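You operate a simulated robot arm through the tools that you are given. There is no shell and no other tool. Be economical: measure what you need, move in short steps, check, and stop when the job is done.

You are at the controls of a simulated two-armed robot. One attempt, no reset.

JOB
Wipe up the spill on the top of the staging table with the orange rag and put it back.

The check looks at the end state, three seconds after you hand in, the way a careful person would. Anything else that was tipped, shoved, dropped, spilled or broken makes it a failure.

ROBOT AND FRAMES
Two 7-joint arms with two-finger parallel grippers on one trunk, on a base that drives. Base frame: it is fixed to the floor where the robot stands at the start and does not move with it; the origin is under the middle of the robot, x ahead of it, y to its left, z up. Lengths are in mm, angles in rad, forces in N, time in s.
The left shoulder is at the start at [70, 134, 1126], the right one opposite. Payload 1.57 kg a hand.
Tool frame (each hand has its own): the origin (TCP) lies between the finger pads and is the grasp point; the fingertips stand 30 mm ahead of it; z points along the fingers, y is the line along which they close. Largest opening 80 mm; finger width 17, thickness 12; the body of the gripper, 40 by 82 mm, starts 80 mm behind the TCP.
Orientation is told as [roll, pitch, yaw] about the base's x, y, z axes, in that order, counted from this pose: with the fingers straight down and closing along the base's y, the tool's x points along the base's -x, its y along +y and its z along -z.

CONTROLS
- The arms move only by the tool apply_moves. It takes "left_series", "right_series" or both (then of equal length, played together; a hand with none holds still); each is a list of rows, each an object of numbers (a shift or turn left out is 0, a gripper value left out holds the last): "x", "y", "z": the shift along the tool's x, y, z in mm; "wx", "wy", "wz": the turn, a rotation vector about the tool's x, y, z in rad; "hand": the opening in per cent of the stroke, from 0 (shut) to 100 (fully open). In form: [{"x": .., "y": .., "z": .., "wx": .., "wy": .., "wz": .., "hand": ..}, ...]. A call has 1 to 12 rows; each row is the pose to reach, as a shift and turn from the pose commanded when the call began, along the tool's axes at that moment. Rows are played at 5 a second. More than 50 mm and 0.15 rad between two rows, or a gripper value outside its range, and nothing of the call is played. Where a pose cannot be reached the arm comes as near as it can. A force on the tool above 40 N (or 10 N above the force at the start of the call, whichever is more), or a blocked arm, ends the call early, and 0.2 s more pass. The fingers move at their own pace (about 153 mm/s each) and stop on an object; they squeeze with about 23 N. The grip force told is the motor's: it shows also when the fingers shut on nothing. Time passes only in rows, and 0.2 s behind the last, so rows that repeat a pose let the fingers close. It gives the time, the measured TCP pose, the force on the tool (base axes), the opening and the grip force at its end, in the units of the frame above (readings bear some noise).
- Cameras (640 x 400 px; columns grow to the right, rows downward): "scene" is now at [126.4, 30.5, 1340.6]; the picture's right is [0.36, -0.93, 0.00], its down [-0.65, -0.25, -0.72] and it looks along [0.67, 0.26, -0.70] (base axes); focal length 271 px, centre (320, 200). "left" rides on the left gripper at [72, 7, -122] in its tool frame; the picture's right is [-0.09, 1.00, 0.00], its down [-0.84, -0.08, -0.54] and it looks along [-0.54, -0.05, 0.84] (tool axes); focal length 238 px, centre (320, 200). "right" rides on the right gripper at [72, -6, -122] in its tool frame; the picture's right is [0.09, 1.00, 0.00], its down [-0.84, 0.08, -0.54] and it looks along [-0.54, 0.05, 0.84] (tool axes); focal length 238 px, centre (320, 200). There is no depth. A picture from a camera that has moved, and an enlarged one, comes with that camera's place and axes in the base frame and with its lens.
- capture(camera): a new picture of that camera. No time passes.
- move_column(by): slides the trunk up (or, below 0, down) by that many mm; the arms and the scene camera ride with it, the base frame stays. It gives what a move gives, with no picture.
- drive_base(legs): drives the robot by 1 to 6 legs, each [ahead, left, turn to the left] in mm, mm and rad, along the robot's own axes; the way and the turn of a leg run together, so that a leg with both is an arc; at most 1500 mm and 3.142 rad a leg. The arms and the cameras ride along, it lands a little off, and it stops where it bumps. It gives what a move gives.
- turn_head(pan, tilt): turns the head with the scene camera to pan (to the left, within 1.501 rad either way) and tilt (down, from -0.506 to 1.204), counted from straight ahead of the robot. It gives what a move gives.
- inspect(camera, box): a new picture of the part [left, top, right, bottom] of that camera's present view, enlarged. No time passes.
- finish_job(): hands the job in; it is judged then, once.

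Go step by step. Nothing tells you exact positions but the pictures and the camera data: compare them with the known pose of the tool, close in by small moves and look again before you grip or let go. The budget is 120 turns and 108 pictures, counting those below and the enlarged ones. Unless the task says otherwise, let go and move clear before handing in, and close with one line.

The tools are called after "Emit:" by a JSON object that holds its "fn" and its "kwargs". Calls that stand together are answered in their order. apply_moves: Moves the arms, as the interface text tells. Its arguments: {"type":"object","properties":{"left_series":{"type":"array","items":{"type":"object","properties":{"x":{"type":"number"},"y":{"type":"number"},"z":{"type":"number"},"wx":{"type":"number"},"wy":{"type":"number"},"wz":{"type":"number"},"hand":{"type":"number"}}}},"right_series":{"type":"array","items":{"type":"object","properties":{"x":{"type":"number"},"y":{"type":"number"},"z":{"type":"number"},"wx":{"type":"number"},"wy":{"type":"number"},"wz":{"type":"number"},"hand":{"type":"number"}}}}},"required":[]} The other tools are called the same way: move_column (by) slides the trunk up or down; drive_base (legs) drives the base; turn_head (pan, tilt) turns the head that bears the scene camera; capture (camera) takes a picture; inspect (camera, box) takes an enlarged picture of a part of a camera's view; finish_job () hands the job in.

At the start:

```text
t: 0.0
left_eef_pos: [412.4, 347.9, 1089.1]
left_tcp_rot: [0.001, -0.002, 0.001]
left_ft_force: [0.5, -0.4, -1.1]
left_opening: 80.1
left_finger_force: 0.1
right_eef_pos: [441.8, -84.8, 1091.3]
right_tcp_rot: [0.002, -0.001, 0.001]
right_ft_force: [-0.7, -0.5, -0.2]
right_opening: 80.2
right_finger_force: 0.1
trunk travel left (down, up): [-700.0, 240.0]
robot x, y, heading: [-1.8, -2.1, 0.0]
head pan, tilt: [0.374, 0.773]
```

scene: 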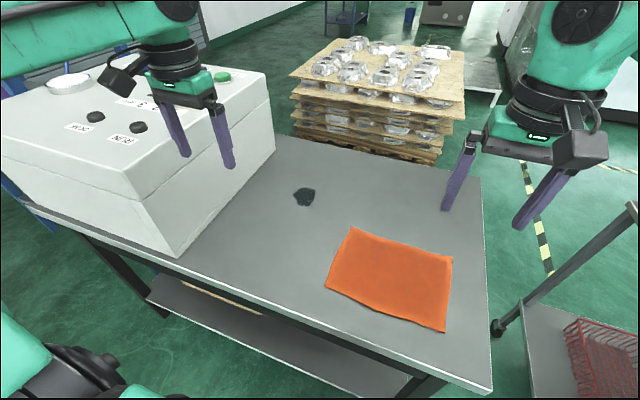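
right: 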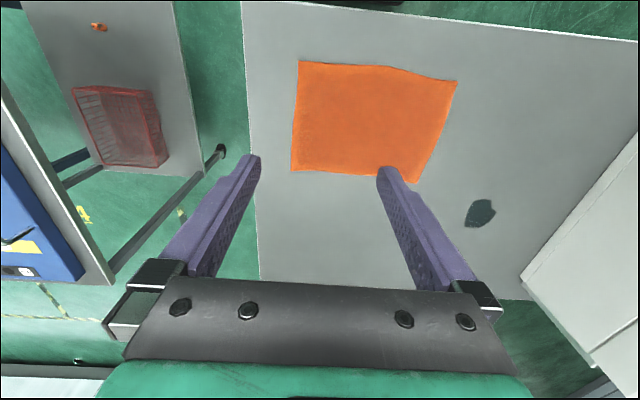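
left: 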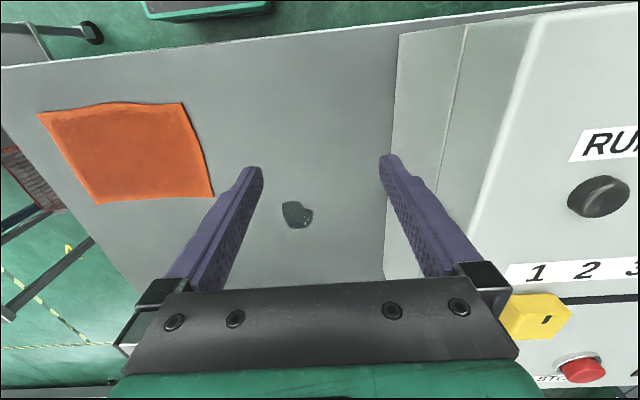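

The dark spill lies near (680, 300), and the rag covers about x 421–616, y −135–127. The box face is at about y = 510. The spill is just out of reach, so I'll check how much room the base has in front and look at the rag close up.

Emit:
{"fn": "inspect", "kwargs": {"camera": "right", "box": [240, 30, 540, 250]}}

Emit:
{"fn": "turn_head", "kwargs": {"pan": 0.0, "tilt": 1.2}}

Emit:
{"fn": "capture", "kwargs": {"camera": "scene"}}

```text
1.82 times, centred on (390, 140) of right
camera zoom: at [369.9, -90.0, 1211.3], right [-0.09, 1.0, 0.0], down [0.84, 0.08, 0.54], along [0.54, 0.05, -0.84], focal length 433 px, centre (193, 309)
```

zoom: 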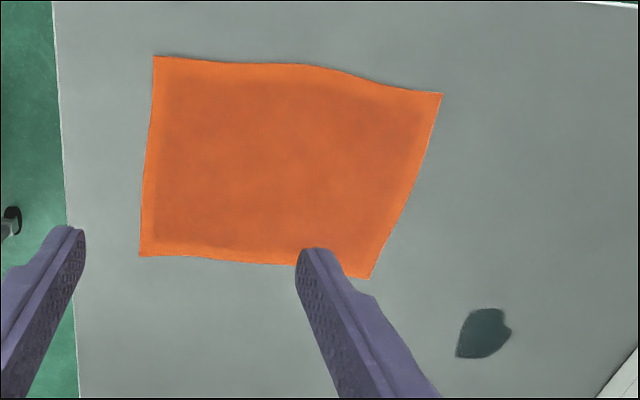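

```text
t: 0.9
left_eef_pos: [412.3, 349.1, 1089.4]
left_tcp_rot: [0.0, 0.001, 0.002]
left_ft_force: [0.6, -0.6, 0.4]
left_opening: 80.1
left_finger_force: 0.1
right_eef_pos: [441.2, -83.3, 1090.5]
right_tcp_rot: [0.002, -0.001, -0.001]
right_ft_force: [-0.2, 0.1, 0.0]
right_opening: 80.0
right_finger_force: 0.0
trunk travel left (down, up): [-700.0, 240.0]
robot x, y, heading: [-0.2, 0.0, -0.003]
head pan, tilt: [0.0, 1.201]
```

```text
103 pictures are left
camera scene: at [106.2, 0.8, 1310.8], right [0.0, -1.0, 0.0], down [-0.93, 0.0, -0.36], along [0.36, 0.0, -0.93], focal length 271 px, centre (320, 200)
```

scene: 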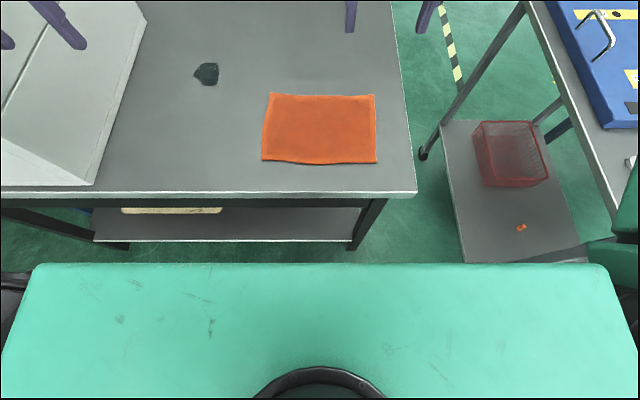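

The rag is centred near (518, 0) and the spill is near (685, 303). The shoulder plate hides the base, so I'll tilt the right hand backward to see the gap between base and table with its camera.

Emit:
{"fn": "apply_moves", "kwargs": {"right_series": [{"wy": 0.14}, {"wy": 0.28}, {"wy": 0.42}, {"wy": 0.56}, {"wy": 0.7}, {"wy": 0.84}, {"wy": 0.98}, {"wy": 1.12}]}}

Emit:
{"fn": "capture", "kwargs": {"camera": "right"}}

```text
t: 2.7
left_eef_pos: [411.9, 349.5, 1088.8]
left_tcp_rot: [-0.001, 0.001, 0.002]
left_ft_force: [-0.1, 0.2, 0.0]
left_opening: 80.0
left_finger_force: 0.1
right_eef_pos: [323.2, -64.5, 1030.4]
right_tcp_rot: [0.007, 1.115, 0.003]
right_ft_force: [0.8, 0.0, 0.4]
right_opening: 79.8
right_finger_force: 0.1
right hand out of reach, approached as far as the arm can: row 4, 5, 6, 7, 8
trunk travel left (down, up): [-700.0, 240.0]
robot x, y, heading: [-1.7, -1.0, -0.002]
head pan, tilt: [0.0, 1.201]
```

```text
102 pictures are left
camera right: at [402.1, -71.1, 1147.7], right [-0.04, 1.0, 0.09], down [0.85, 0.08, -0.51], along [-0.52, 0.06, -0.85], focal length 238 px, centre (320, 200)
```

right: 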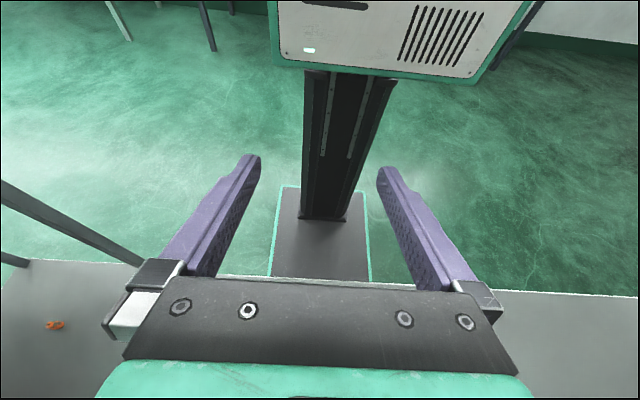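

The base is a low plate whose front end is hidden under the table edge. I'll move the right hand out past the table's side to see the plate front and the table shelf.

Emit:
{"fn": "apply_moves", "kwargs": {"right_series": [{"y": -45, "wy": -0.08}, {"y": -90, "wy": -0.16}, {"y": -135, "wy": -0.24}, {"y": -180, "wy": -0.32}, {"y": -225, "wy": -0.4}, {"y": -270, "wy": -0.48}, {"y": -310, "wy": -0.5}]}}

Emit:
{"fn": "capture", "kwargs": {"camera": "right"}}

```text
t: 4.3
left_eef_pos: [412.4, 347.7, 1090.3]
left_tcp_rot: [0.002, -0.001, 0.001]
left_ft_force: [0.2, 0.2, 0.6]
left_opening: 80.2
left_finger_force: 0.0
right_eef_pos: [334.0, -348.6, 997.7]
right_tcp_rot: [0.001, 0.615, -0.004]
right_ft_force: [-0.3, -0.4, 0.2]
right_opening: 80.3
right_finger_force: 0.1
right hand out of reach, approached as far as the arm can: row 5, 6, 7
trunk travel left (down, up): [-700.0, 240.0]
robot x, y, heading: [0.0, 1.8, -0.006]
head pan, tilt: [0.0, 1.201]
```

```text
101 pictures are left
camera right: at [345.6, -354.4, 1138.6], right [-0.07, 1.0, 0.05], down [1.0, 0.07, -0.04], along [-0.05, 0.05, -1.0], focal length 238 px, centre (320, 200)
```

right: 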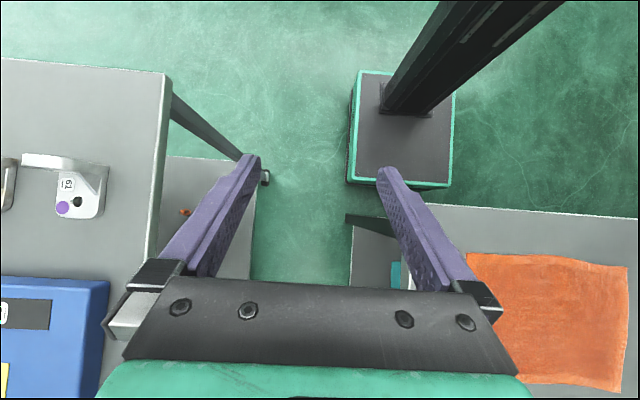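

The base box front is at about x = 247, the table edge at about 338, and the shelf and leg at about 370–390. That leaves room for a modest drive, so I'll go left 130 to clear the leg, then ahead 90.

Emit:
{"fn": "drive_base", "kwargs": {"legs": [[0, 130, 0], [90, 0, 0]]}}

Emit:
{"fn": "turn_head", "kwargs": {"pan": -0.1, "tilt": 0.9}}

Emit:
{"fn": "capture", "kwargs": {"camera": "scene"}}

Emit:
{"fn": "capture", "kwargs": {"camera": "right"}}

```text
t: 6.3
left_eef_pos: [502.0, 476.3, 1089.6]
left_tcp_rot: [0.0, 0.0, 0.002]
left_ft_force: [-2.9, 0.0, 3.8]
left_opening: 79.9
left_finger_force: 0.1
right_eef_pos: [421.9, -218.1, 999.1]
right_tcp_rot: [0.002, 0.617, -0.003]
right_ft_force: [0.2, 0.3, 0.0]
right_opening: 80.1
right_finger_force: 0.0
trunk travel left (down, up): [-700.0, 240.0]
robot x, y, heading: [92.9, 128.3, -0.001]
head pan, tilt: [0.0, 1.201]
```

```text
t: 7.1
left_eef_pos: [502.3, 476.1, 1089.1]
left_tcp_rot: [0.0, 0.0, 0.0]
left_ft_force: [0.0, -1.8, 1.8]
left_opening: 79.5
left_finger_force: 0.0
right_eef_pos: [423.3, -219.0, 999.7]
right_tcp_rot: [0.0, 0.615, -0.003]
right_ft_force: [0.2, 0.3, -0.3]
right_opening: 80.0
right_finger_force: 0.0
trunk travel left (down, up): [-700.0, 240.0]
robot x, y, heading: [89.5, 129.2, 0.0]
head pan, tilt: [-0.099, 0.901]
```

```text
100 pictures are left
camera scene: at [215.4, 121.4, 1330.6], right [-0.1, -0.99, 0.0], down [-0.78, 0.08, -0.62], along [0.62, -0.06, -0.78], focal length 271 px, centre (320, 200)
```

scene: 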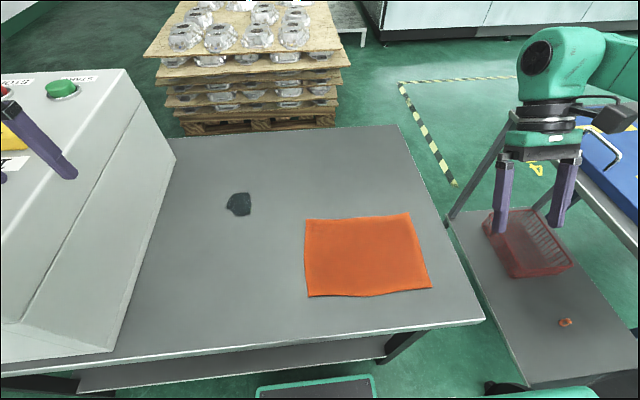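

```text
99 pictures are left
camera right: at [435.7, -224.8, 1139.2], right [-0.07, 1.0, 0.05], down [1.0, 0.07, -0.04], along [-0.05, 0.05, -1.0], focal length 238 px, centre (320, 200)
```

right: 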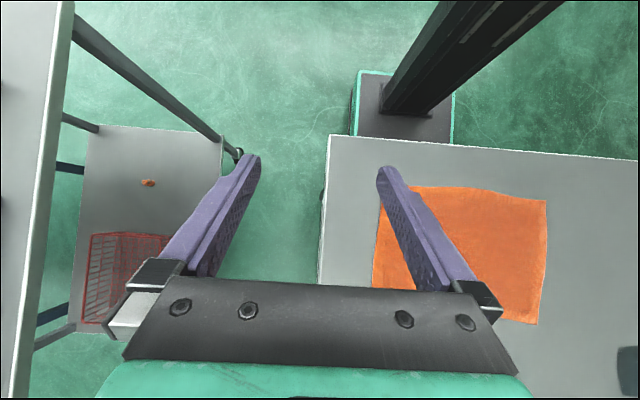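

Arrival is as planned, with the rag centre near (510, −10) and the spill near (680, 295). I'll bring the left hand over the rag, still high.

Emit:
{"fn": "apply_moves", "kwargs": {"left_series": [{"x": -3, "y": -40, "z": 10}, {"x": -6, "y": -80, "z": 20}, {"x": -9, "y": -120, "z": 40}, {"x": -12, "y": -160, "z": 60}, {"x": -15, "y": -200, "z": 80}, {"x": -18, "y": -240, "z": 100}, {"x": -21, "y": -280, "z": 120}, {"x": -24, "y": -320, "z": 140}, {"x": -27, "y": -360, "z": 160}, {"x": -30, "y": -400, "z": 180}, {"x": -33, "y": -436, "z": 200}, {"x": -33, "y": -456, "z": 220, "hand": 50}]}}

Emit:
{"fn": "capture", "kwargs": {"camera": "left"}}

Emit:
{"fn": "capture", "kwargs": {"camera": "scene"}}

```text
t: 7.5
left_eef_pos: [504.6, 449.5, 1088.9]
left_tcp_rot: [0.028, -0.02, 0.01]
left_ft_force: [-1.1, 3.0, 1.0]
left_opening: 80.0
left_finger_force: 0.0
right_eef_pos: [424.3, -217.0, 997.7]
right_tcp_rot: [-0.001, 0.616, -0.002]
right_ft_force: [-0.2, -0.4, -0.3]
right_opening: 80.3
right_finger_force: 0.1
trunk travel left (down, up): [-700.0, 240.0]
robot x, y, heading: [90.6, 129.5, -0.001]
head pan, tilt: [-0.099, 0.901]
stopped in row 2 (left hand): the force on the tool passed its limit (the readings are from after the stop); the commanded pose is now the measured one
```

```text
98 pictures are left
camera left: at [430.9, 452.8, 1210.1], right [0.08, 1.0, 0.03], down [0.83, -0.09, 0.56], along [0.56, -0.02, -0.83], focal length 238 px, centre (320, 200)
```

left: 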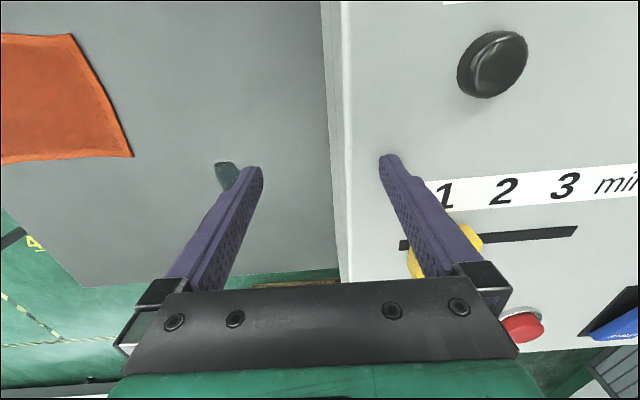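

```text
97 pictures are left
camera scene: at [214.1, 122.9, 1330.6], right [-0.1, -1.0, 0.0], down [-0.78, 0.08, -0.62], along [0.62, -0.06, -0.78], focal length 271 px, centre (320, 200)
```

scene: 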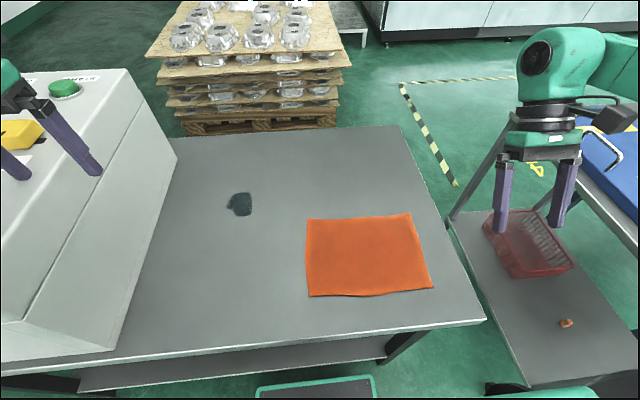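

Contact stopped the move: the left hand seems to be right by the machine's panel. I'll look closely before moving.

Emit:
{"fn": "inspect", "kwargs": {"camera": "left", "box": [340, 130, 640, 340]}}

Emit:
{"fn": "turn_head", "kwargs": {"pan": 0.7, "tilt": 0.7}}

Emit:
{"fn": "capture", "kwargs": {"camera": "scene"}}

```text
1.90 times, centred on (490, 235) of left
camera zoom: at [430.9, 452.8, 1210.1], right [0.08, 1.0, 0.03], down [0.83, -0.09, 0.56], along [0.56, -0.02, -0.83], focal length 454 px, centre (-4, 133)
```

zoom: 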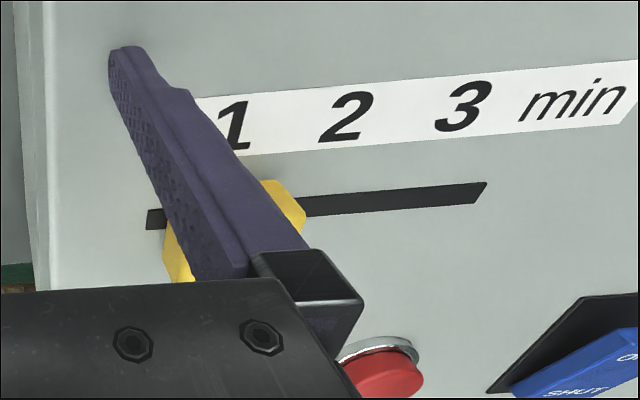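

```text
t: 8.6
left_eef_pos: [507.7, 447.3, 1089.3]
left_tcp_rot: [0.027, -0.02, 0.008]
left_ft_force: [2.6, -1.6, 7.2]
left_opening: 78.5
left_finger_force: 0.1
right_eef_pos: [424.6, -218.2, 997.4]
right_tcp_rot: [0.0, 0.618, -0.002]
right_ft_force: [0.2, 0.2, 1.0]
right_opening: 79.8
right_finger_force: 0.2
trunk travel left (down, up): [-700.0, 240.0]
robot x, y, heading: [89.4, 127.8, 0.003]
head pan, tilt: [0.7, 0.7]
```

```text
95 pictures are left
camera scene: at [205.9, 183.2, 1346.9], right [0.64, -0.76, 0.0], down [-0.49, -0.41, -0.77], along [0.58, 0.49, -0.64], focal length 271 px, centre (320, 200)
```

scene: 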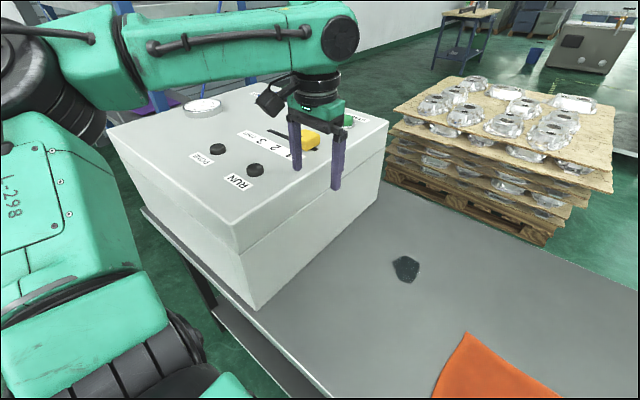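

The left finger is resting on the machine's top (about z 1060), beside the slider. I'll lift straight up in small steps and check that nothing was moved.

Emit:
{"fn": "apply_moves", "kwargs": {"left_series": [{"z": -10}, {"z": -25}, {"z": -45}, {"z": -70}]}}

Emit:
{"fn": "capture", "kwargs": {"camera": "left"}}

Emit:
{"fn": "capture", "kwargs": {"camera": "scene"}}

```text
t: 9.6
left_eef_pos: [505.0, 447.1, 1157.7]
left_tcp_rot: [0.025, -0.019, 0.008]
left_ft_force: [-0.3, 0.7, 0.8]
left_opening: 79.9
left_finger_force: 0.1
right_eef_pos: [425.4, -217.6, 997.5]
right_tcp_rot: [0.0, 0.617, -0.002]
right_ft_force: [0.1, 0.1, -0.5]
right_opening: 80.0
right_finger_force: 0.2
trunk travel left (down, up): [-700.0, 240.0]
robot x, y, heading: [90.3, 126.4, 0.0]
head pan, tilt: [0.7, 0.7]
```

```text
94 pictures are left
camera left: at [430.6, 449.9, 1279.9], right [0.09, 1.0, 0.03], down [0.83, -0.09, 0.55], along [0.56, -0.02, -0.83], focal length 238 px, centre (320, 200)
```

left: 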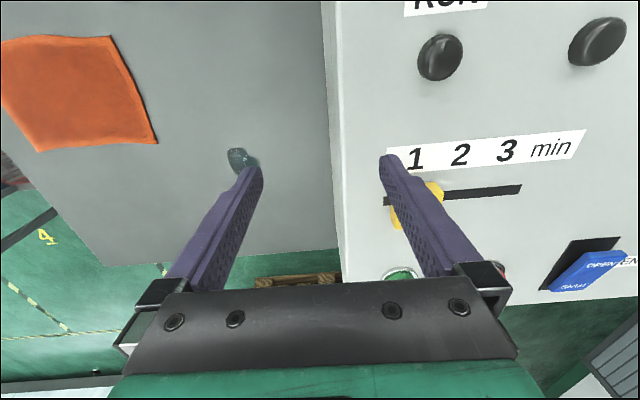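

```text
93 pictures are left
camera scene: at [205.6, 184.2, 1346.8], right [0.65, -0.76, 0.0], down [-0.49, -0.42, -0.77], along [0.58, 0.49, -0.64], focal length 271 px, centre (320, 200)
```

scene: 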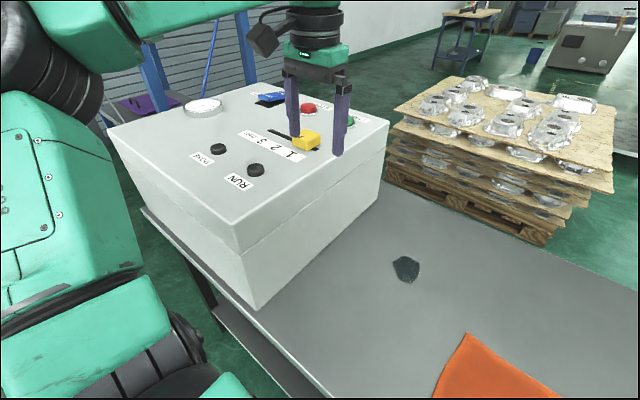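

The hand is clear, and the label and slider positions match the starting view, so nothing moved. Now I'll go sideways to the rag at height and descend only once past the box.

Emit:
{"fn": "apply_moves", "kwargs": {"left_series": [{"y": -42, "wx": 0.025, "wy": 0.019}, {"x": -3, "y": -84, "wx": 0.025, "wy": 0.019}, {"x": -6, "y": -125, "z": 12, "wx": 0.025, "wy": 0.019}, {"x": -9, "y": -165, "z": 40, "wx": 0.025, "wy": 0.019}, {"x": -12, "y": -203, "z": 70, "wx": 0.025, "wy": 0.019}, {"x": -15, "y": -241, "z": 100, "wx": 0.025, "wy": 0.019}, {"x": -18, "y": -279, "z": 130, "wx": 0.025, "wy": 0.019}, {"x": -21, "y": -317, "z": 160, "wx": 0.025, "wy": 0.019}, {"x": -24, "y": -355, "z": 190, "wx": 0.025, "wy": 0.019}, {"x": -27, "y": -390, "z": 220, "wx": 0.025, "wy": 0.019}, {"x": -30, "y": -420, "z": 250, "wx": 0.025, "wy": 0.019, "hand": 60}]}}

Emit:
{"fn": "turn_head", "kwargs": {"pan": 0.0, "tilt": 0.9}}

Emit:
{"fn": "capture", "kwargs": {"camera": "left"}}

Emit:
{"fn": "capture", "kwargs": {"camera": "scene"}}

```text
t: 12.0
left_eef_pos: [484.1, 175.4, 936.2]
left_tcp_rot: [-0.001, 0.001, 0.008]
left_ft_force: [0.0, -0.7, -0.3]
left_opening: 48.1
left_finger_force: 0.0
left hand out of reach, approached as far as the arm can: row 7, 8, 9, 10, 11
right_eef_pos: [426.0, -216.7, 999.1]
right_tcp_rot: [-0.004, 0.619, -0.002]
right_ft_force: [-0.9, 0.0, -0.1]
right_opening: 79.7
right_finger_force: 0.0
trunk travel left (down, up): [-700.0, 240.0]
robot x, y, heading: [91.8, 132.2, -0.001]
head pan, tilt: [0.7, 0.7]
```

```text
t: 13.1
left_eef_pos: [485.1, 177.4, 936.0]
left_tcp_rot: [0.001, -0.001, 0.009]
left_ft_force: [0.4, 0.4, 0.3]
left_opening: 48.1
left_finger_force: 0.1
right_eef_pos: [424.7, -217.6, 998.0]
right_tcp_rot: [0.0, 0.618, -0.001]
right_ft_force: [0.0, 0.0, 0.0]
right_opening: 80.2
right_finger_force: 0.1
trunk travel left (down, up): [-700.0, 240.0]
robot x, y, heading: [90.5, 128.5, 0.0]
head pan, tilt: [0.0, 0.901]
```

```text
92 pictures are left
camera left: at [412.5, 183.0, 1059.1], right [0.09, 1.0, 0.0], down [0.84, -0.07, 0.54], along [0.54, -0.05, -0.84], focal length 238 px, centre (320, 200)
```

left: 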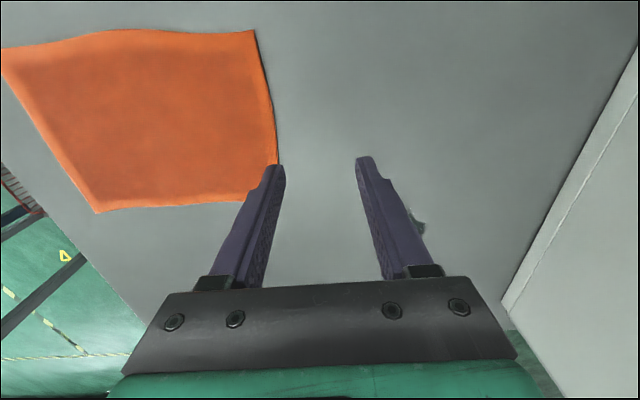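

```text
91 pictures are left
camera scene: at [216.6, 130.2, 1330.6], right [0.0, -1.0, 0.0], down [-0.78, 0.0, -0.62], along [0.62, 0.0, -0.78], focal length 271 px, centre (320, 200)
```

scene: 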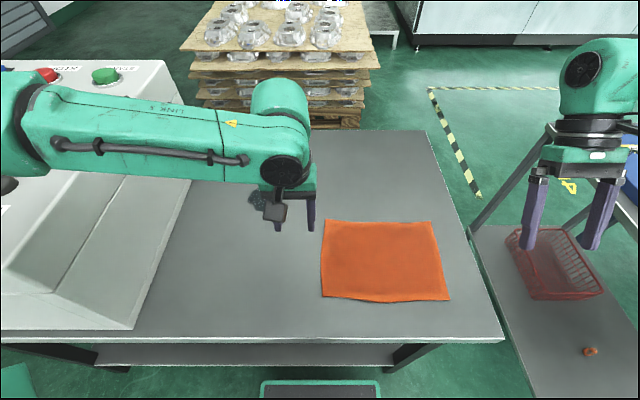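

The left arm can't cross further right than about 45 mm left of the robot's axis. I'll drive back right about 125 mm so it can take the rag's left half, nudging slightly ahead to keep the spill in reach.

Emit:
{"fn": "drive_base", "kwargs": {"legs": [[0, -125, 0], [12, 0, 0]]}}

Emit:
{"fn": "capture", "kwargs": {"camera": "right"}}

Emit:
{"fn": "capture", "kwargs": {"camera": "left"}}

```text
t: 14.7
left_eef_pos: [494.4, 50.9, 936.0]
left_tcp_rot: [-0.002, -0.001, 0.006]
left_ft_force: [-0.2, 0.9, 0.4]
left_opening: 48.1
left_finger_force: 0.2
right_eef_pos: [434.7, -342.2, 999.8]
right_tcp_rot: [-0.002, 0.614, -0.002]
right_ft_force: [-0.8, 0.2, 0.0]
right_opening: 80.2
right_finger_force: 0.1
trunk travel left (down, up): [-700.0, 240.0]
robot x, y, heading: [105.8, 2.8, -0.006]
head pan, tilt: [0.0, 0.901]
```

```text
90 pictures are left
camera right: at [446.8, -348.4, 1140.1], right [-0.07, 1.0, 0.05], down [1.0, 0.08, -0.04], along [-0.04, 0.05, -1.0], focal length 238 px, centre (320, 200)
```

right: 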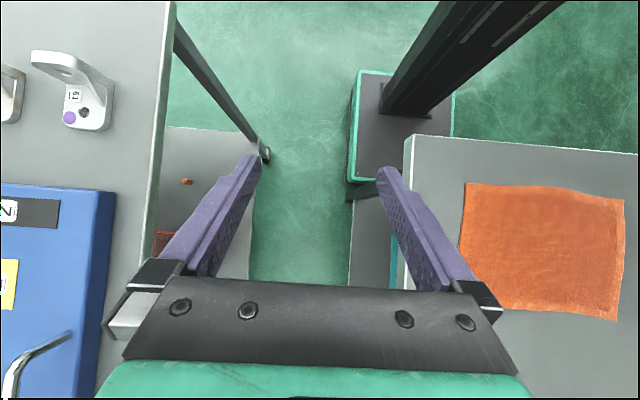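

```text
89 pictures are left
camera left: at [422.3, 57.7, 1059.9], right [0.09, 1.0, 0.0], down [0.84, -0.07, 0.54], along [0.54, -0.05, -0.84], focal length 238 px, centre (320, 200)
```

left: 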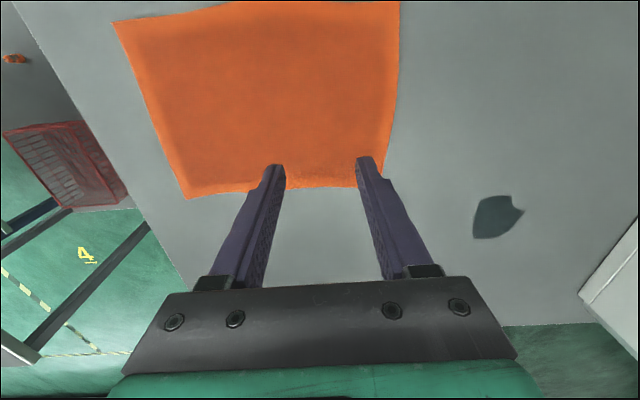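

The base sits next to the leg without touching it, and the left hand is right over the rag's left half. I'll descend to just above the cloth.

Emit:
{"fn": "apply_moves", "kwargs": {"left_series": [{"z": 40}, {"z": 80}, {"z": 115}, {"z": 135}, {"z": 142}]}}

Emit:
{"fn": "capture", "kwargs": {"camera": "left"}}

Emit:
{"fn": "capture", "kwargs": {"camera": "scene"}}

```text
t: 16.1
left_eef_pos: [481.5, 87.9, 832.9]
left_tcp_rot: [-0.009, -0.016, 0.004]
left_ft_force: [-4.2, -3.5, 19.7]
left_opening: 47.3
left_finger_force: 0.1
left hand out of reach, approached as far as the arm can: row 1, 2, 3, 4, 5
right_eef_pos: [433.5, -343.8, 999.4]
right_tcp_rot: [-0.001, 0.612, -0.004]
right_ft_force: [0.1, 0.4, -0.1]
right_opening: 79.9
right_finger_force: 0.1
trunk travel left (down, up): [-700.0, 240.0]
robot x, y, heading: [102.4, 4.4, 0.002]
head pan, tilt: [0.0, 0.901]
stopped in row 5 (left hand): the force on the tool passed its limit (the readings are from after the stop); the commanded pose is now the measured one
```

```text
88 pictures are left
camera left: at [407.9, 96.0, 953.9], right [0.09, 1.0, -0.01], down [0.83, -0.07, 0.56], along [0.55, -0.06, -0.83], focal length 238 px, centre (320, 200)
```

left: 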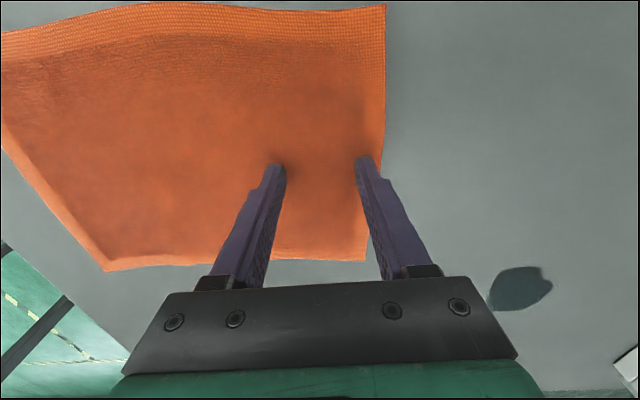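

```text
87 pictures are left
camera scene: at [225.2, 4.0, 1331.0], right [0.0, -1.0, 0.0], down [-0.78, 0.0, -0.62], along [0.62, 0.0, -0.78], focal length 271 px, centre (320, 200)
```

scene: 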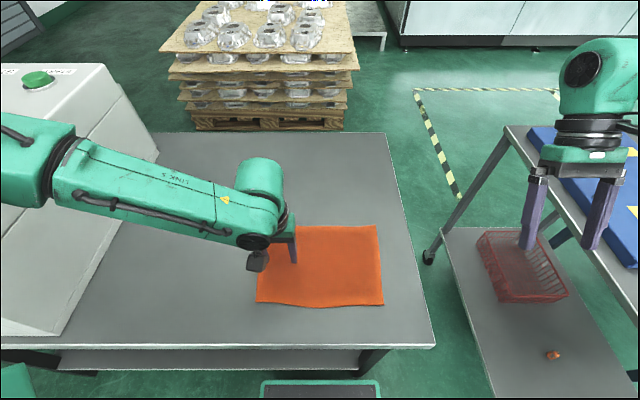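

The arm stopped with 20 N at tip height about 803, well above the table, so the forearm may be touching the box corner. I'll check closely.

Emit:
{"fn": "inspect", "kwargs": {"camera": "scene", "box": [220, 170, 400, 320]}}

Emit:
{"fn": "turn_head", "kwargs": {"pan": 0.9, "tilt": 0.75}}

Emit:
{"fn": "capture", "kwargs": {"camera": "scene"}}

```text
2.67 times, centred on (310, 245) of scene
camera zoom: at [225.2, 4.0, 1331.0], right [0.0, -1.0, 0.0], down [-0.78, 0.0, -0.62], along [0.62, 0.0, -0.78], focal length 722 px, centre (347, 80)
```

zoom: 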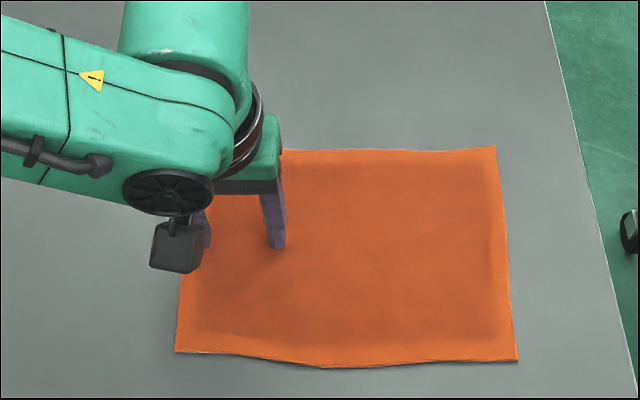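

```text
t: 17.3
left_eef_pos: [480.1, 87.8, 832.8]
left_tcp_rot: [-0.003, -0.015, 0.003]
left_ft_force: [1.6, -3.9, 33.5]
left_opening: 47.1
left_finger_force: 0.0
right_eef_pos: [433.8, -344.7, 999.0]
right_tcp_rot: [0.002, 0.614, -0.001]
right_ft_force: [-0.4, 0.4, -0.3]
right_opening: 80.1
right_finger_force: 0.0
trunk travel left (down, up): [-700.0, 240.0]
robot x, y, heading: [108.1, -1.5, -0.002]
head pan, tilt: [0.901, 0.75]
```

```text
85 pictures are left
camera scene: at [200.5, 67.1, 1343.1], right [0.78, -0.62, 0.0], down [-0.42, -0.53, -0.73], along [0.46, 0.57, -0.68], focal length 271 px, centre (320, 200)
```

scene: 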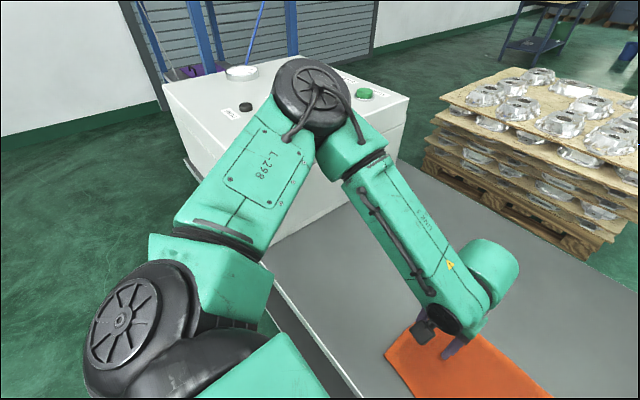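

Triangulating the spill from two views puts the table top at about z = 803, so the fingertips are on the cloth, not stuck. The spill is really near (633, 279) and the rag spans x 390–577, y −125–123. I'll ease up slightly and close on the cloth.

Emit:
{"fn": "apply_moves", "kwargs": {"left_series": [{"z": -2}, {"z": -2, "hand": 20}, {"z": -2, "hand": 0}, {"z": -2, "hand": 0}, {"z": -2, "hand": 0}]}}

Emit:
{"fn": "turn_head", "kwargs": {"pan": 0.0, "tilt": 0.9}}

Emit:
{"fn": "capture", "kwargs": {"camera": "left"}}

Emit:
{"fn": "inspect", "kwargs": {"camera": "scene", "box": [180, 130, 420, 330]}}

```text
t: 18.5
left_eef_pos: [481.8, 89.9, 832.0]
left_tcp_rot: [-0.005, -0.013, 0.005]
left_ft_force: [-1.7, 3.3, 18.6]
left_opening: 5.7
left_finger_force: 23.1
right_eef_pos: [435.2, -343.1, 999.1]
right_tcp_rot: [-0.001, 0.615, -0.003]
right_ft_force: [0.4, 0.5, -0.2]
right_opening: 80.0
right_finger_force: 0.0
trunk travel left (down, up): [-700.0, 240.0]
robot x, y, heading: [100.5, 5.4, -0.0]
head pan, tilt: [0.901, 0.75]
```

```text
t: 19.7
left_eef_pos: [481.2, 89.9, 832.9]
left_tcp_rot: [-0.006, -0.012, 0.005]
left_ft_force: [-3.7, 2.8, 15.2]
left_opening: 5.7
left_finger_force: 22.9
right_eef_pos: [434.6, -341.6, 999.7]
right_tcp_rot: [-0.003, 0.614, -0.004]
right_ft_force: [0.7, -0.6, 0.4]
right_opening: 79.9
right_finger_force: 0.0
trunk travel left (down, up): [-700.0, 240.0]
robot x, y, heading: [102.8, 3.5, 0.002]
head pan, tilt: [0.0, 0.901]
```

```text
84 pictures are left
camera left: at [408.1, 97.3, 954.4], right [0.09, 1.0, 0.0], down [0.83, -0.07, 0.55], along [0.55, -0.05, -0.83], focal length 238 px, centre (320, 200)
```

left: 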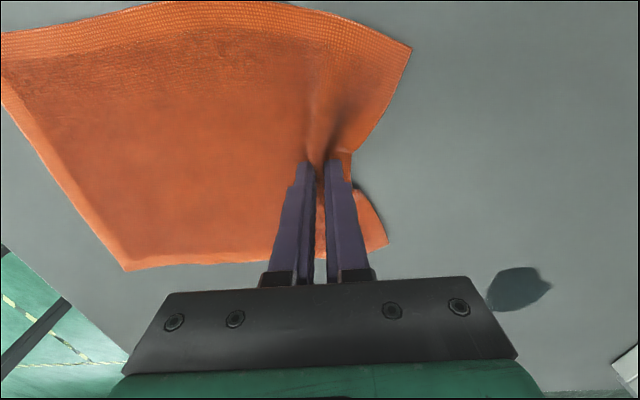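

```text
2.00 times, centred on (300, 230) of scene
camera zoom: at [226.0, 4.5, 1330.9], right [0.0, -1.0, 0.0], down [-0.78, 0.0, -0.62], along [0.62, 0.0, -0.78], focal length 542 px, centre (360, 140)
```

zoom: 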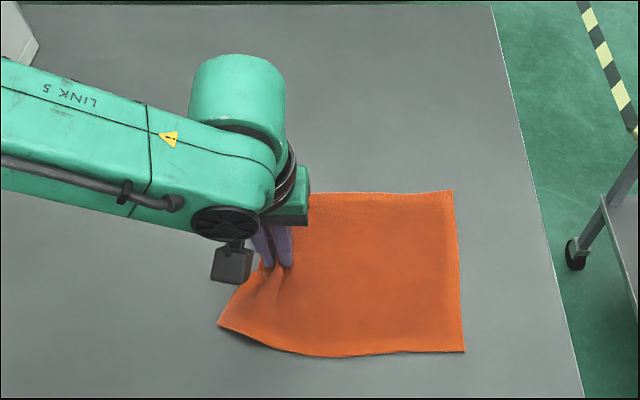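

The rag is pinched firmly (5.7 mm of cloth between the pads). I'll drag it along the table toward the spill.

Emit:
{"fn": "apply_moves", "kwargs": {"left_series": [{"x": -18, "y": 22}, {"x": -38, "y": 45}, {"x": -58, "y": 70, "z": 0.5}, {"x": -78, "y": 95, "z": 0.5}, {"x": -98, "y": 120, "z": 1}]}}

Emit:
{"fn": "capture", "kwargs": {"camera": "left"}}

Emit:
{"fn": "capture", "kwargs": {"camera": "scene"}}

```text
t: 20.9
left_eef_pos: [581.1, 210.0, 831.9]
left_tcp_rot: [-0.005, -0.011, 0.004]
left_ft_force: [-1.5, -2.3, 10.4]
left_opening: 4.8
left_finger_force: 23.0
right_eef_pos: [435.8, -343.6, 998.5]
right_tcp_rot: [0.001, 0.615, -0.003]
right_ft_force: [-0.2, -0.5, 1.0]
right_opening: 79.9
right_finger_force: 0.0
trunk travel left (down, up): [-700.0, 240.0]
robot x, y, heading: [97.9, 4.1, 0.005]
head pan, tilt: [0.0, 0.901]
```

```text
82 pictures are left
camera left: at [507.4, 218.5, 954.6], right [0.09, 1.0, 0.0], down [0.83, -0.07, 0.55], along [0.55, -0.05, -0.83], focal length 238 px, centre (320, 200)
```

left: 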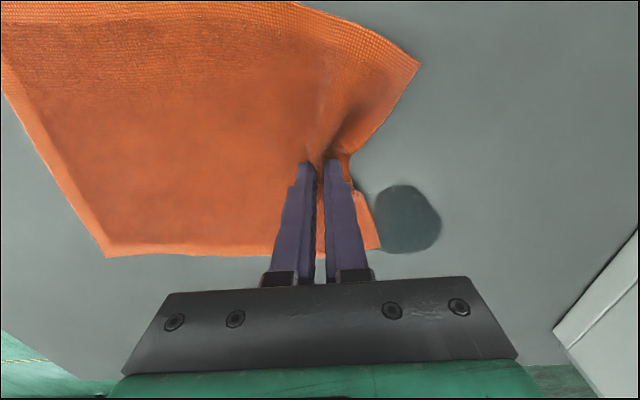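

```text
81 pictures are left
camera scene: at [227.0, 3.6, 1330.9], right [0.0, -1.0, 0.0], down [-0.78, 0.0, -0.62], along [0.62, 0.0, -0.78], focal length 271 px, centre (320, 200)
```

scene: 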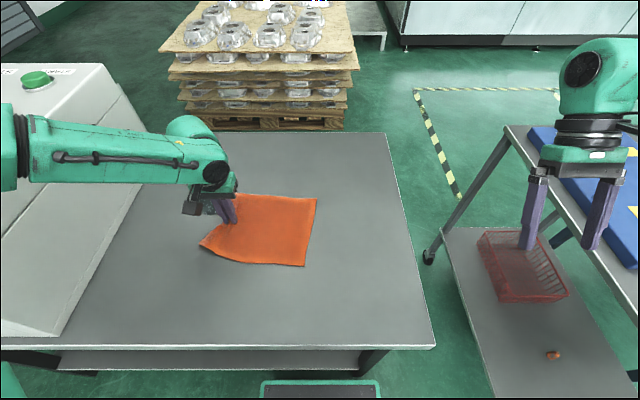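

The cloth follows nicely and the spill sits at (631, 279). I'll go on over and past it with the cloth.

Emit:
{"fn": "apply_moves", "kwargs": {"left_series": [{"x": -20, "y": 15, "z": 0.3}, {"x": -42, "y": 30, "z": 0.6}, {"x": -50, "y": 55, "z": 0.6}, {"x": -52, "y": 80, "z": 0.6}, {"x": -52, "y": 105, "z": 0.6}, {"x": -52, "y": 130, "z": 0.6}]}}

Emit:
{"fn": "capture", "kwargs": {"camera": "left"}}

Emit:
{"fn": "capture", "kwargs": {"camera": "scene"}}

```text
t: 22.3
left_eef_pos: [630.6, 338.1, 832.8]
left_tcp_rot: [-0.005, -0.012, 0.003]
left_ft_force: [0.4, -5.4, 12.5]
left_opening: 4.7
left_finger_force: 23.6
right_eef_pos: [435.2, -344.3, 997.2]
right_tcp_rot: [0.001, 0.616, -0.002]
right_ft_force: [0.9, 0.7, 0.2]
right_opening: 79.8
right_finger_force: 0.0
trunk travel left (down, up): [-700.0, 240.0]
robot x, y, heading: [101.9, 3.1, -0.004]
head pan, tilt: [0.0, 0.901]
```

```text
80 pictures are left
camera left: at [557.9, 345.8, 954.5], right [0.09, 1.0, 0.0], down [0.83, -0.07, 0.55], along [0.55, -0.05, -0.83], focal length 238 px, centre (320, 200)
```

left: 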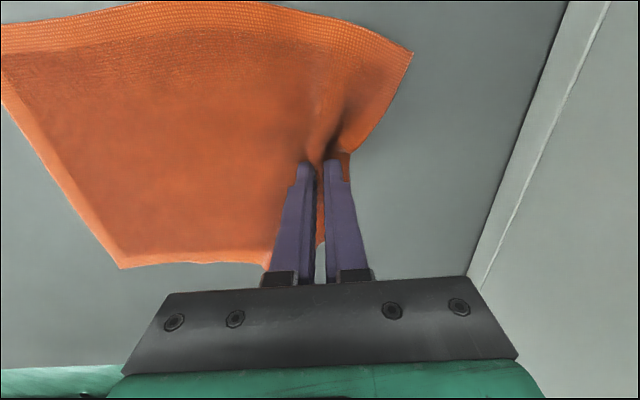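

```text
79 pictures are left
camera scene: at [226.5, 1.9, 1330.9], right [0.0, -1.0, 0.0], down [-0.78, 0.0, -0.62], along [0.62, 0.0, -0.78], focal length 271 px, centre (320, 200)
```

scene: 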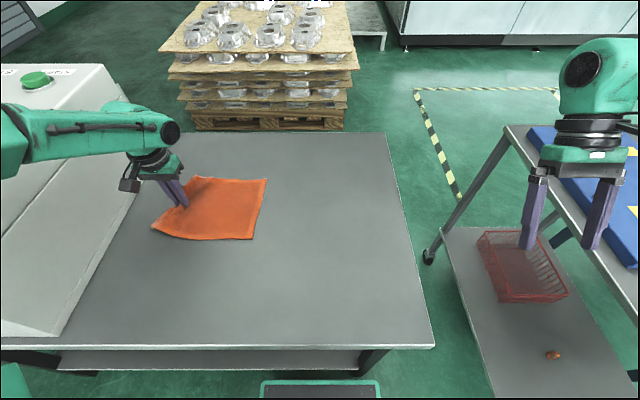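

The cloth now covers the spill area. I'll make a few short scrubbing strokes, then pull partly back and look underneath.

Emit:
{"fn": "apply_moves", "kwargs": {"left_series": [{"x": -25, "z": 0.8}, {"x": 0, "z": 0.5}, {"x": 25, "z": 0.5}, {"x": 0, "z": 0.5}, {"x": -25, "z": 0.8}, {"x": 0, "y": -25, "z": 0.5}, {"x": 20, "y": -40, "z": 0.5}, {"x": 0, "y": -60, "z": 0.5}, {"x": -20, "y": -60, "z": 0.5}, {"x": 0, "y": -60, "z": 0.5}, {"x": 20, "y": -60, "z": 0.5}]}}

Emit:
{"fn": "capture", "kwargs": {"camera": "left"}}

Emit:
{"fn": "capture", "kwargs": {"camera": "scene"}}

```text
t: 24.7
left_eef_pos: [613.2, 277.7, 832.2]
left_tcp_rot: [-0.006, -0.016, 0.003]
left_ft_force: [4.9, -1.1, 18.4]
left_opening: 4.6
left_finger_force: 22.9
left hand out of reach, approached as far as the arm can: row 1, 5, 9
right_eef_pos: [436.4, -344.6, 999.8]
right_tcp_rot: [0.0, 0.614, -0.001]
right_ft_force: [0.8, -0.2, -0.4]
right_opening: 80.0
right_finger_force: 0.0
trunk travel left (down, up): [-700.0, 240.0]
robot x, y, heading: [105.3, 6.5, 0.003]
head pan, tilt: [0.0, 0.901]
```

```text
78 pictures are left
camera left: at [539.1, 285.8, 954.0], right [0.09, 1.0, 0.0], down [0.83, -0.07, 0.56], along [0.55, -0.05, -0.83], focal length 238 px, centre (320, 200)
```

left: 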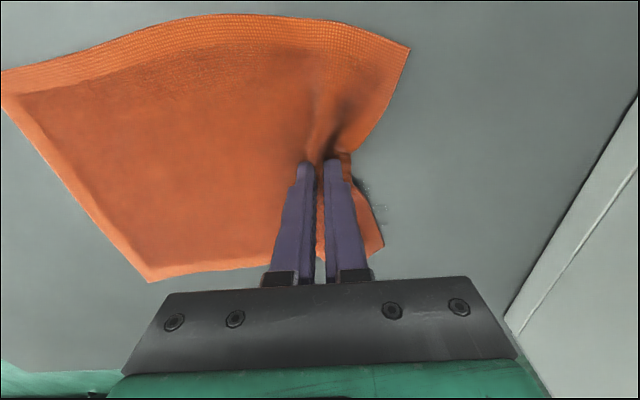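

```text
77 pictures are left
camera scene: at [227.4, 2.8, 1330.9], right [0.0, -1.0, 0.0], down [-0.78, 0.0, -0.62], along [0.62, 0.0, -0.78], focal length 271 px, centre (320, 200)
```

scene: 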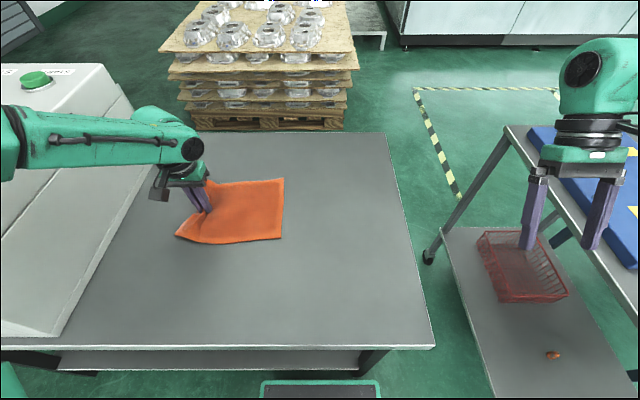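

The spill is mostly gone, with faint streaks beside the finger. I'll scrub more across its whole extent, then pull back to see.

Emit:
{"fn": "apply_moves", "kwargs": {"left_series": [{"x": 0, "y": 30, "z": 0.5}, {"x": 0, "y": 60, "z": 0.5}, {"x": 15, "y": 40, "z": 0.5}, {"x": 15, "y": 0, "z": 0.5}, {"x": 15, "y": -30, "z": 0.5}, {"x": -18, "y": -30, "z": 0.5}, {"x": -18, "y": 10, "z": 0.5}, {"x": -18, "y": 50, "z": 0.5}, {"x": -18, "y": 10, "z": 0.5}, {"x": 0, "y": -30, "z": 0.5}, {"x": 0, "y": -70, "z": 0.5}, {"x": 0, "y": -85, "z": 0.5}]}}

Emit:
{"fn": "capture", "kwargs": {"camera": "left"}}

```text
t: 26.0
left_eef_pos: [599.0, 250.4, 832.8]
left_tcp_rot: [0.001, -0.011, 0.008]
left_ft_force: [-8.8, 2.9, 20.7]
left_opening: 4.5
left_finger_force: 22.9
right_eef_pos: [433.1, -343.1, 999.5]
right_tcp_rot: [-0.001, 0.613, -0.001]
right_ft_force: [0.2, -1.9, 0.7]
right_opening: 80.1
right_finger_force: 0.0
trunk travel left (down, up): [-700.0, 240.0]
robot x, y, heading: [98.8, 8.0, -0.0]
head pan, tilt: [0.0, 0.901]
stopped in row 6 (left hand): the force on the tool passed its limit (the readings are from after the stop); the commanded pose is now the measured one
```

```text
76 pictures are left
camera left: at [525.2, 257.7, 954.4], right [0.08, 1.0, 0.0], down [0.83, -0.07, 0.55], along [0.55, -0.05, -0.83], focal length 238 px, centre (320, 200)
```

left: 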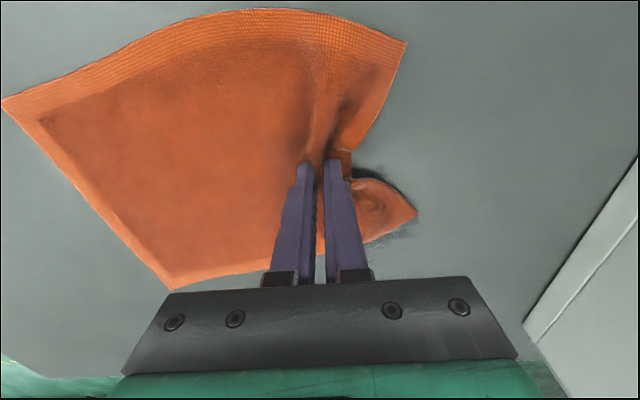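

A little residue remains around (661, 317), toward the far left. I'll ease the pressure slightly and sweep the main body of the rag over that spot.

Emit:
{"fn": "apply_moves", "kwargs": {"left_series": [{"x": -10, "y": 30, "z": -0.7}, {"x": -25, "y": 60, "z": -0.7}, {"x": -38, "y": 90, "z": -0.5}, {"x": -45, "y": 120, "z": -0.5}, {"x": -30, "y": 120, "z": -0.5}, {"x": -45, "y": 120, "z": -0.5}, {"x": -45, "y": 100, "z": -0.5}, {"x": -30, "y": 100, "z": -0.5}, {"x": -45, "y": 120, "z": -0.5}, {"x": -40, "y": 90, "z": -0.5}]}}

Emit:
{"fn": "apply_moves", "kwargs": {"left_series": [{"y": 20}, {"x": 15, "y": 20}, {"x": -5, "y": 0}, {"x": 15, "y": -20}, {"x": 0, "y": -40}, {"x": 15, "y": -70}, {"x": 15, "y": -105}, {"x": 20, "y": -140}]}}

Emit:
{"fn": "capture", "kwargs": {"camera": "left"}}

Emit:
{"fn": "capture", "kwargs": {"camera": "scene"}}

```text
t: 28.2
left_eef_pos: [635.8, 342.7, 833.1]
left_tcp_rot: [-0.001, -0.009, 0.01]
left_ft_force: [-0.1, 6.0, 11.2]
left_opening: 4.5
left_finger_force: 23.2
left hand out of reach, approached as far as the arm can: row 4, 6, 7, 9, 10
right_eef_pos: [434.9, -342.3, 1000.1]
right_tcp_rot: [-0.001, 0.615, -0.001]
right_ft_force: [0.1, -0.1, 0.5]
right_opening: 80.2
right_finger_force: 0.0
trunk travel left (down, up): [-700.0, 240.0]
robot x, y, heading: [104.1, 7.3, 0.002]
head pan, tilt: [0.0, 0.901]
```

```text
t: 30.0
left_eef_pos: [609.5, 203.8, 834.4]
left_tcp_rot: [-0.003, -0.003, 0.007]
left_ft_force: [0.5, -0.1, 1.0]
left_opening: 4.4
left_finger_force: 23.2
left hand out of reach, approached as far as the arm can: row 3, 8
right_eef_pos: [437.9, -343.8, 998.7]
right_tcp_rot: [0.001, 0.617, -0.003]
right_ft_force: [0.0, -0.5, -0.3]
right_opening: 79.7
right_finger_force: 0.0
trunk travel left (down, up): [-700.0, 240.0]
robot x, y, heading: [103.1, 1.9, -0.003]
head pan, tilt: [0.0, 0.901]
```

```text
75 pictures are left
camera left: at [537.9, 211.3, 956.9], right [0.09, 1.0, 0.0], down [0.84, -0.07, 0.54], along [0.54, -0.05, -0.84], focal length 238 px, centre (320, 200)
```

left: 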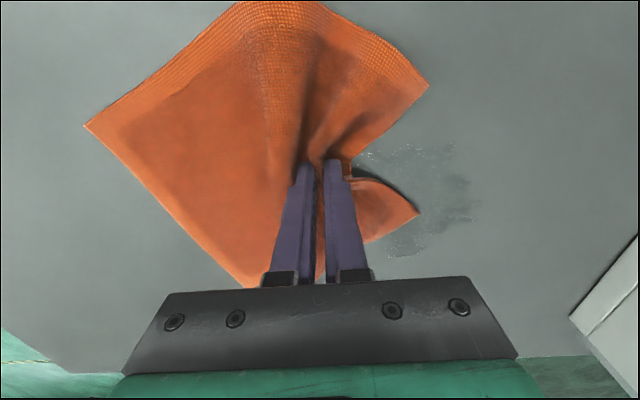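

```text
74 pictures are left
camera scene: at [229.1, 3.8, 1330.3], right [0.0, -1.0, 0.0], down [-0.78, 0.0, -0.62], along [0.62, 0.0, -0.78], focal length 271 px, centre (320, 200)
```

scene: 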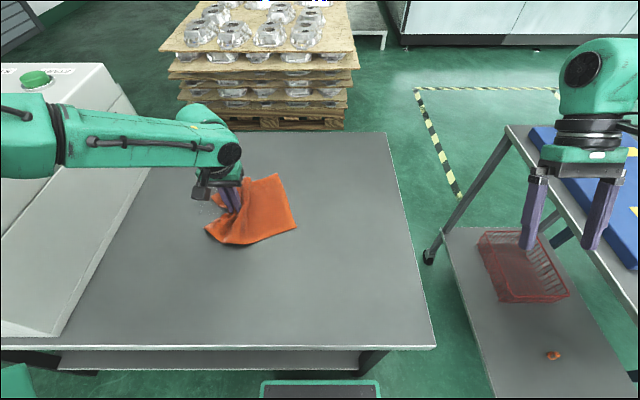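

Emit:
{"fn": "inspect", "kwargs": {"camera": "left", "box": [330, 110, 550, 290]}}

```text
2.22 times, centred on (440, 200) of left
camera zoom: at [537.9, 211.3, 956.9], right [0.09, 1.0, 0.0], down [0.84, -0.07, 0.54], along [0.54, -0.05, -0.84], focal length 530 px, centre (53, 200)
```

zoom: 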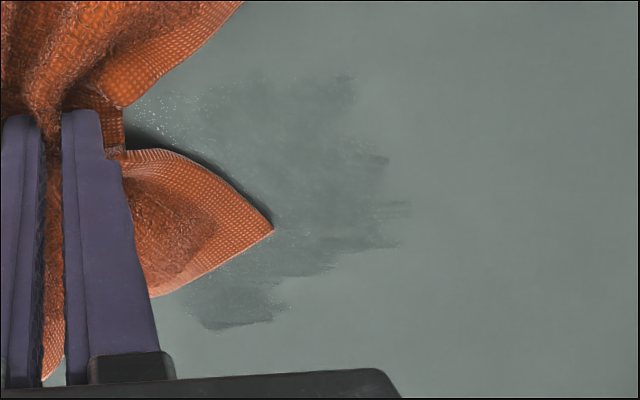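

A thin smear remains over about x 600–700, y 233–330, partly at the edge of reach. I'll shift the base left 100 for better reach, which also drags the rag over the smear, then wipe with firmer contact.

Emit:
{"fn": "drive_base", "kwargs": {"legs": [[0, 100, 0]]}}

Emit:
{"fn": "apply_moves", "kwargs": {"left_series": [{"z": 2}, {"x": -25, "y": 0, "z": 2.3}, {"x": -50, "y": 0, "z": 2.3}, {"x": -75, "y": 0, "z": 2.3}, {"x": -75, "y": 25, "z": 2.3}, {"x": -75, "y": 50, "z": 2.3}]}}

Emit:
{"fn": "capture", "kwargs": {"camera": "left"}}

Emit:
{"fn": "capture", "kwargs": {"camera": "scene"}}

```text
t: 31.1
left_eef_pos: [610.1, 306.1, 836.9]
left_tcp_rot: [-0.003, -0.006, 0.005]
left_ft_force: [-1.1, -0.3, 0.7]
left_opening: 4.8
left_finger_force: 22.7
right_eef_pos: [437.0, -242.4, 998.2]
right_tcp_rot: [0.001, 0.619, -0.001]
right_ft_force: [0.4, -0.4, -0.7]
right_opening: 80.1
right_finger_force: 0.1
trunk travel left (down, up): [-700.0, 240.0]
robot x, y, heading: [99.8, 106.9, 0.004]
head pan, tilt: [0.0, 0.901]
```

```text
t: 32.5
left_eef_pos: [643.3, 366.1, 855.9]
left_tcp_rot: [-0.005, -0.008, 0.005]
left_ft_force: [0.4, -0.1, 0.1]
left_opening: 4.4
left_finger_force: 22.9
left hand out of reach, approached as far as the arm can: row 2, 3, 4, 5, 6
right_eef_pos: [437.3, -240.6, 997.8]
right_tcp_rot: [-0.003, 0.619, -0.001]
right_ft_force: [0.2, -0.5, 0.3]
right_opening: 79.9
right_finger_force: 0.0
trunk travel left (down, up): [-700.0, 240.0]
robot x, y, heading: [102.3, 103.5, 0.002]
head pan, tilt: [0.0, 0.901]
```

```text
72 pictures are left
camera left: at [570.5, 374.2, 976.8], right [0.09, 1.0, 0.0], down [0.83, -0.07, 0.55], along [0.55, -0.05, -0.84], focal length 238 px, centre (320, 200)
```

left: 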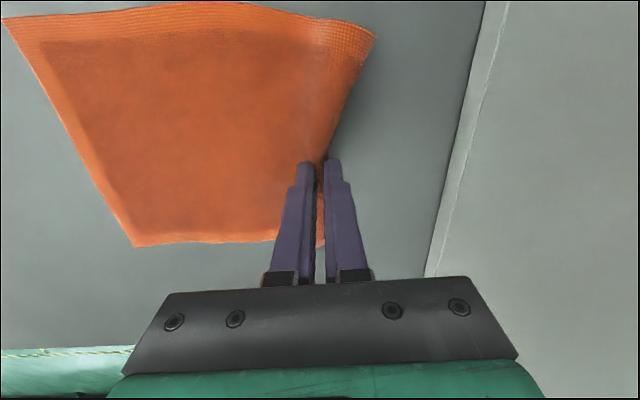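

```text
71 pictures are left
camera scene: at [228.5, 105.9, 1330.6], right [0.0, -1.0, 0.0], down [-0.78, 0.0, -0.62], along [0.62, 0.0, -0.78], focal length 271 px, centre (320, 200)
```

scene: 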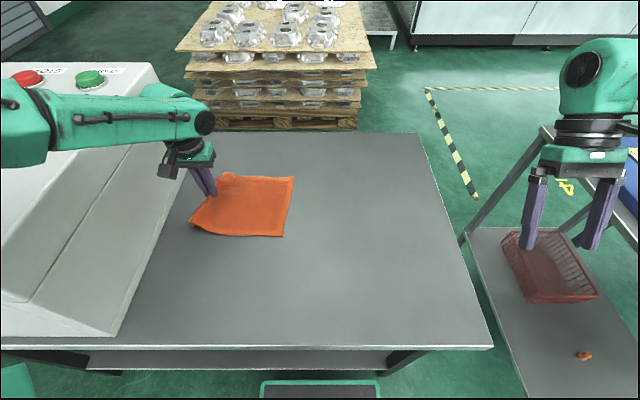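

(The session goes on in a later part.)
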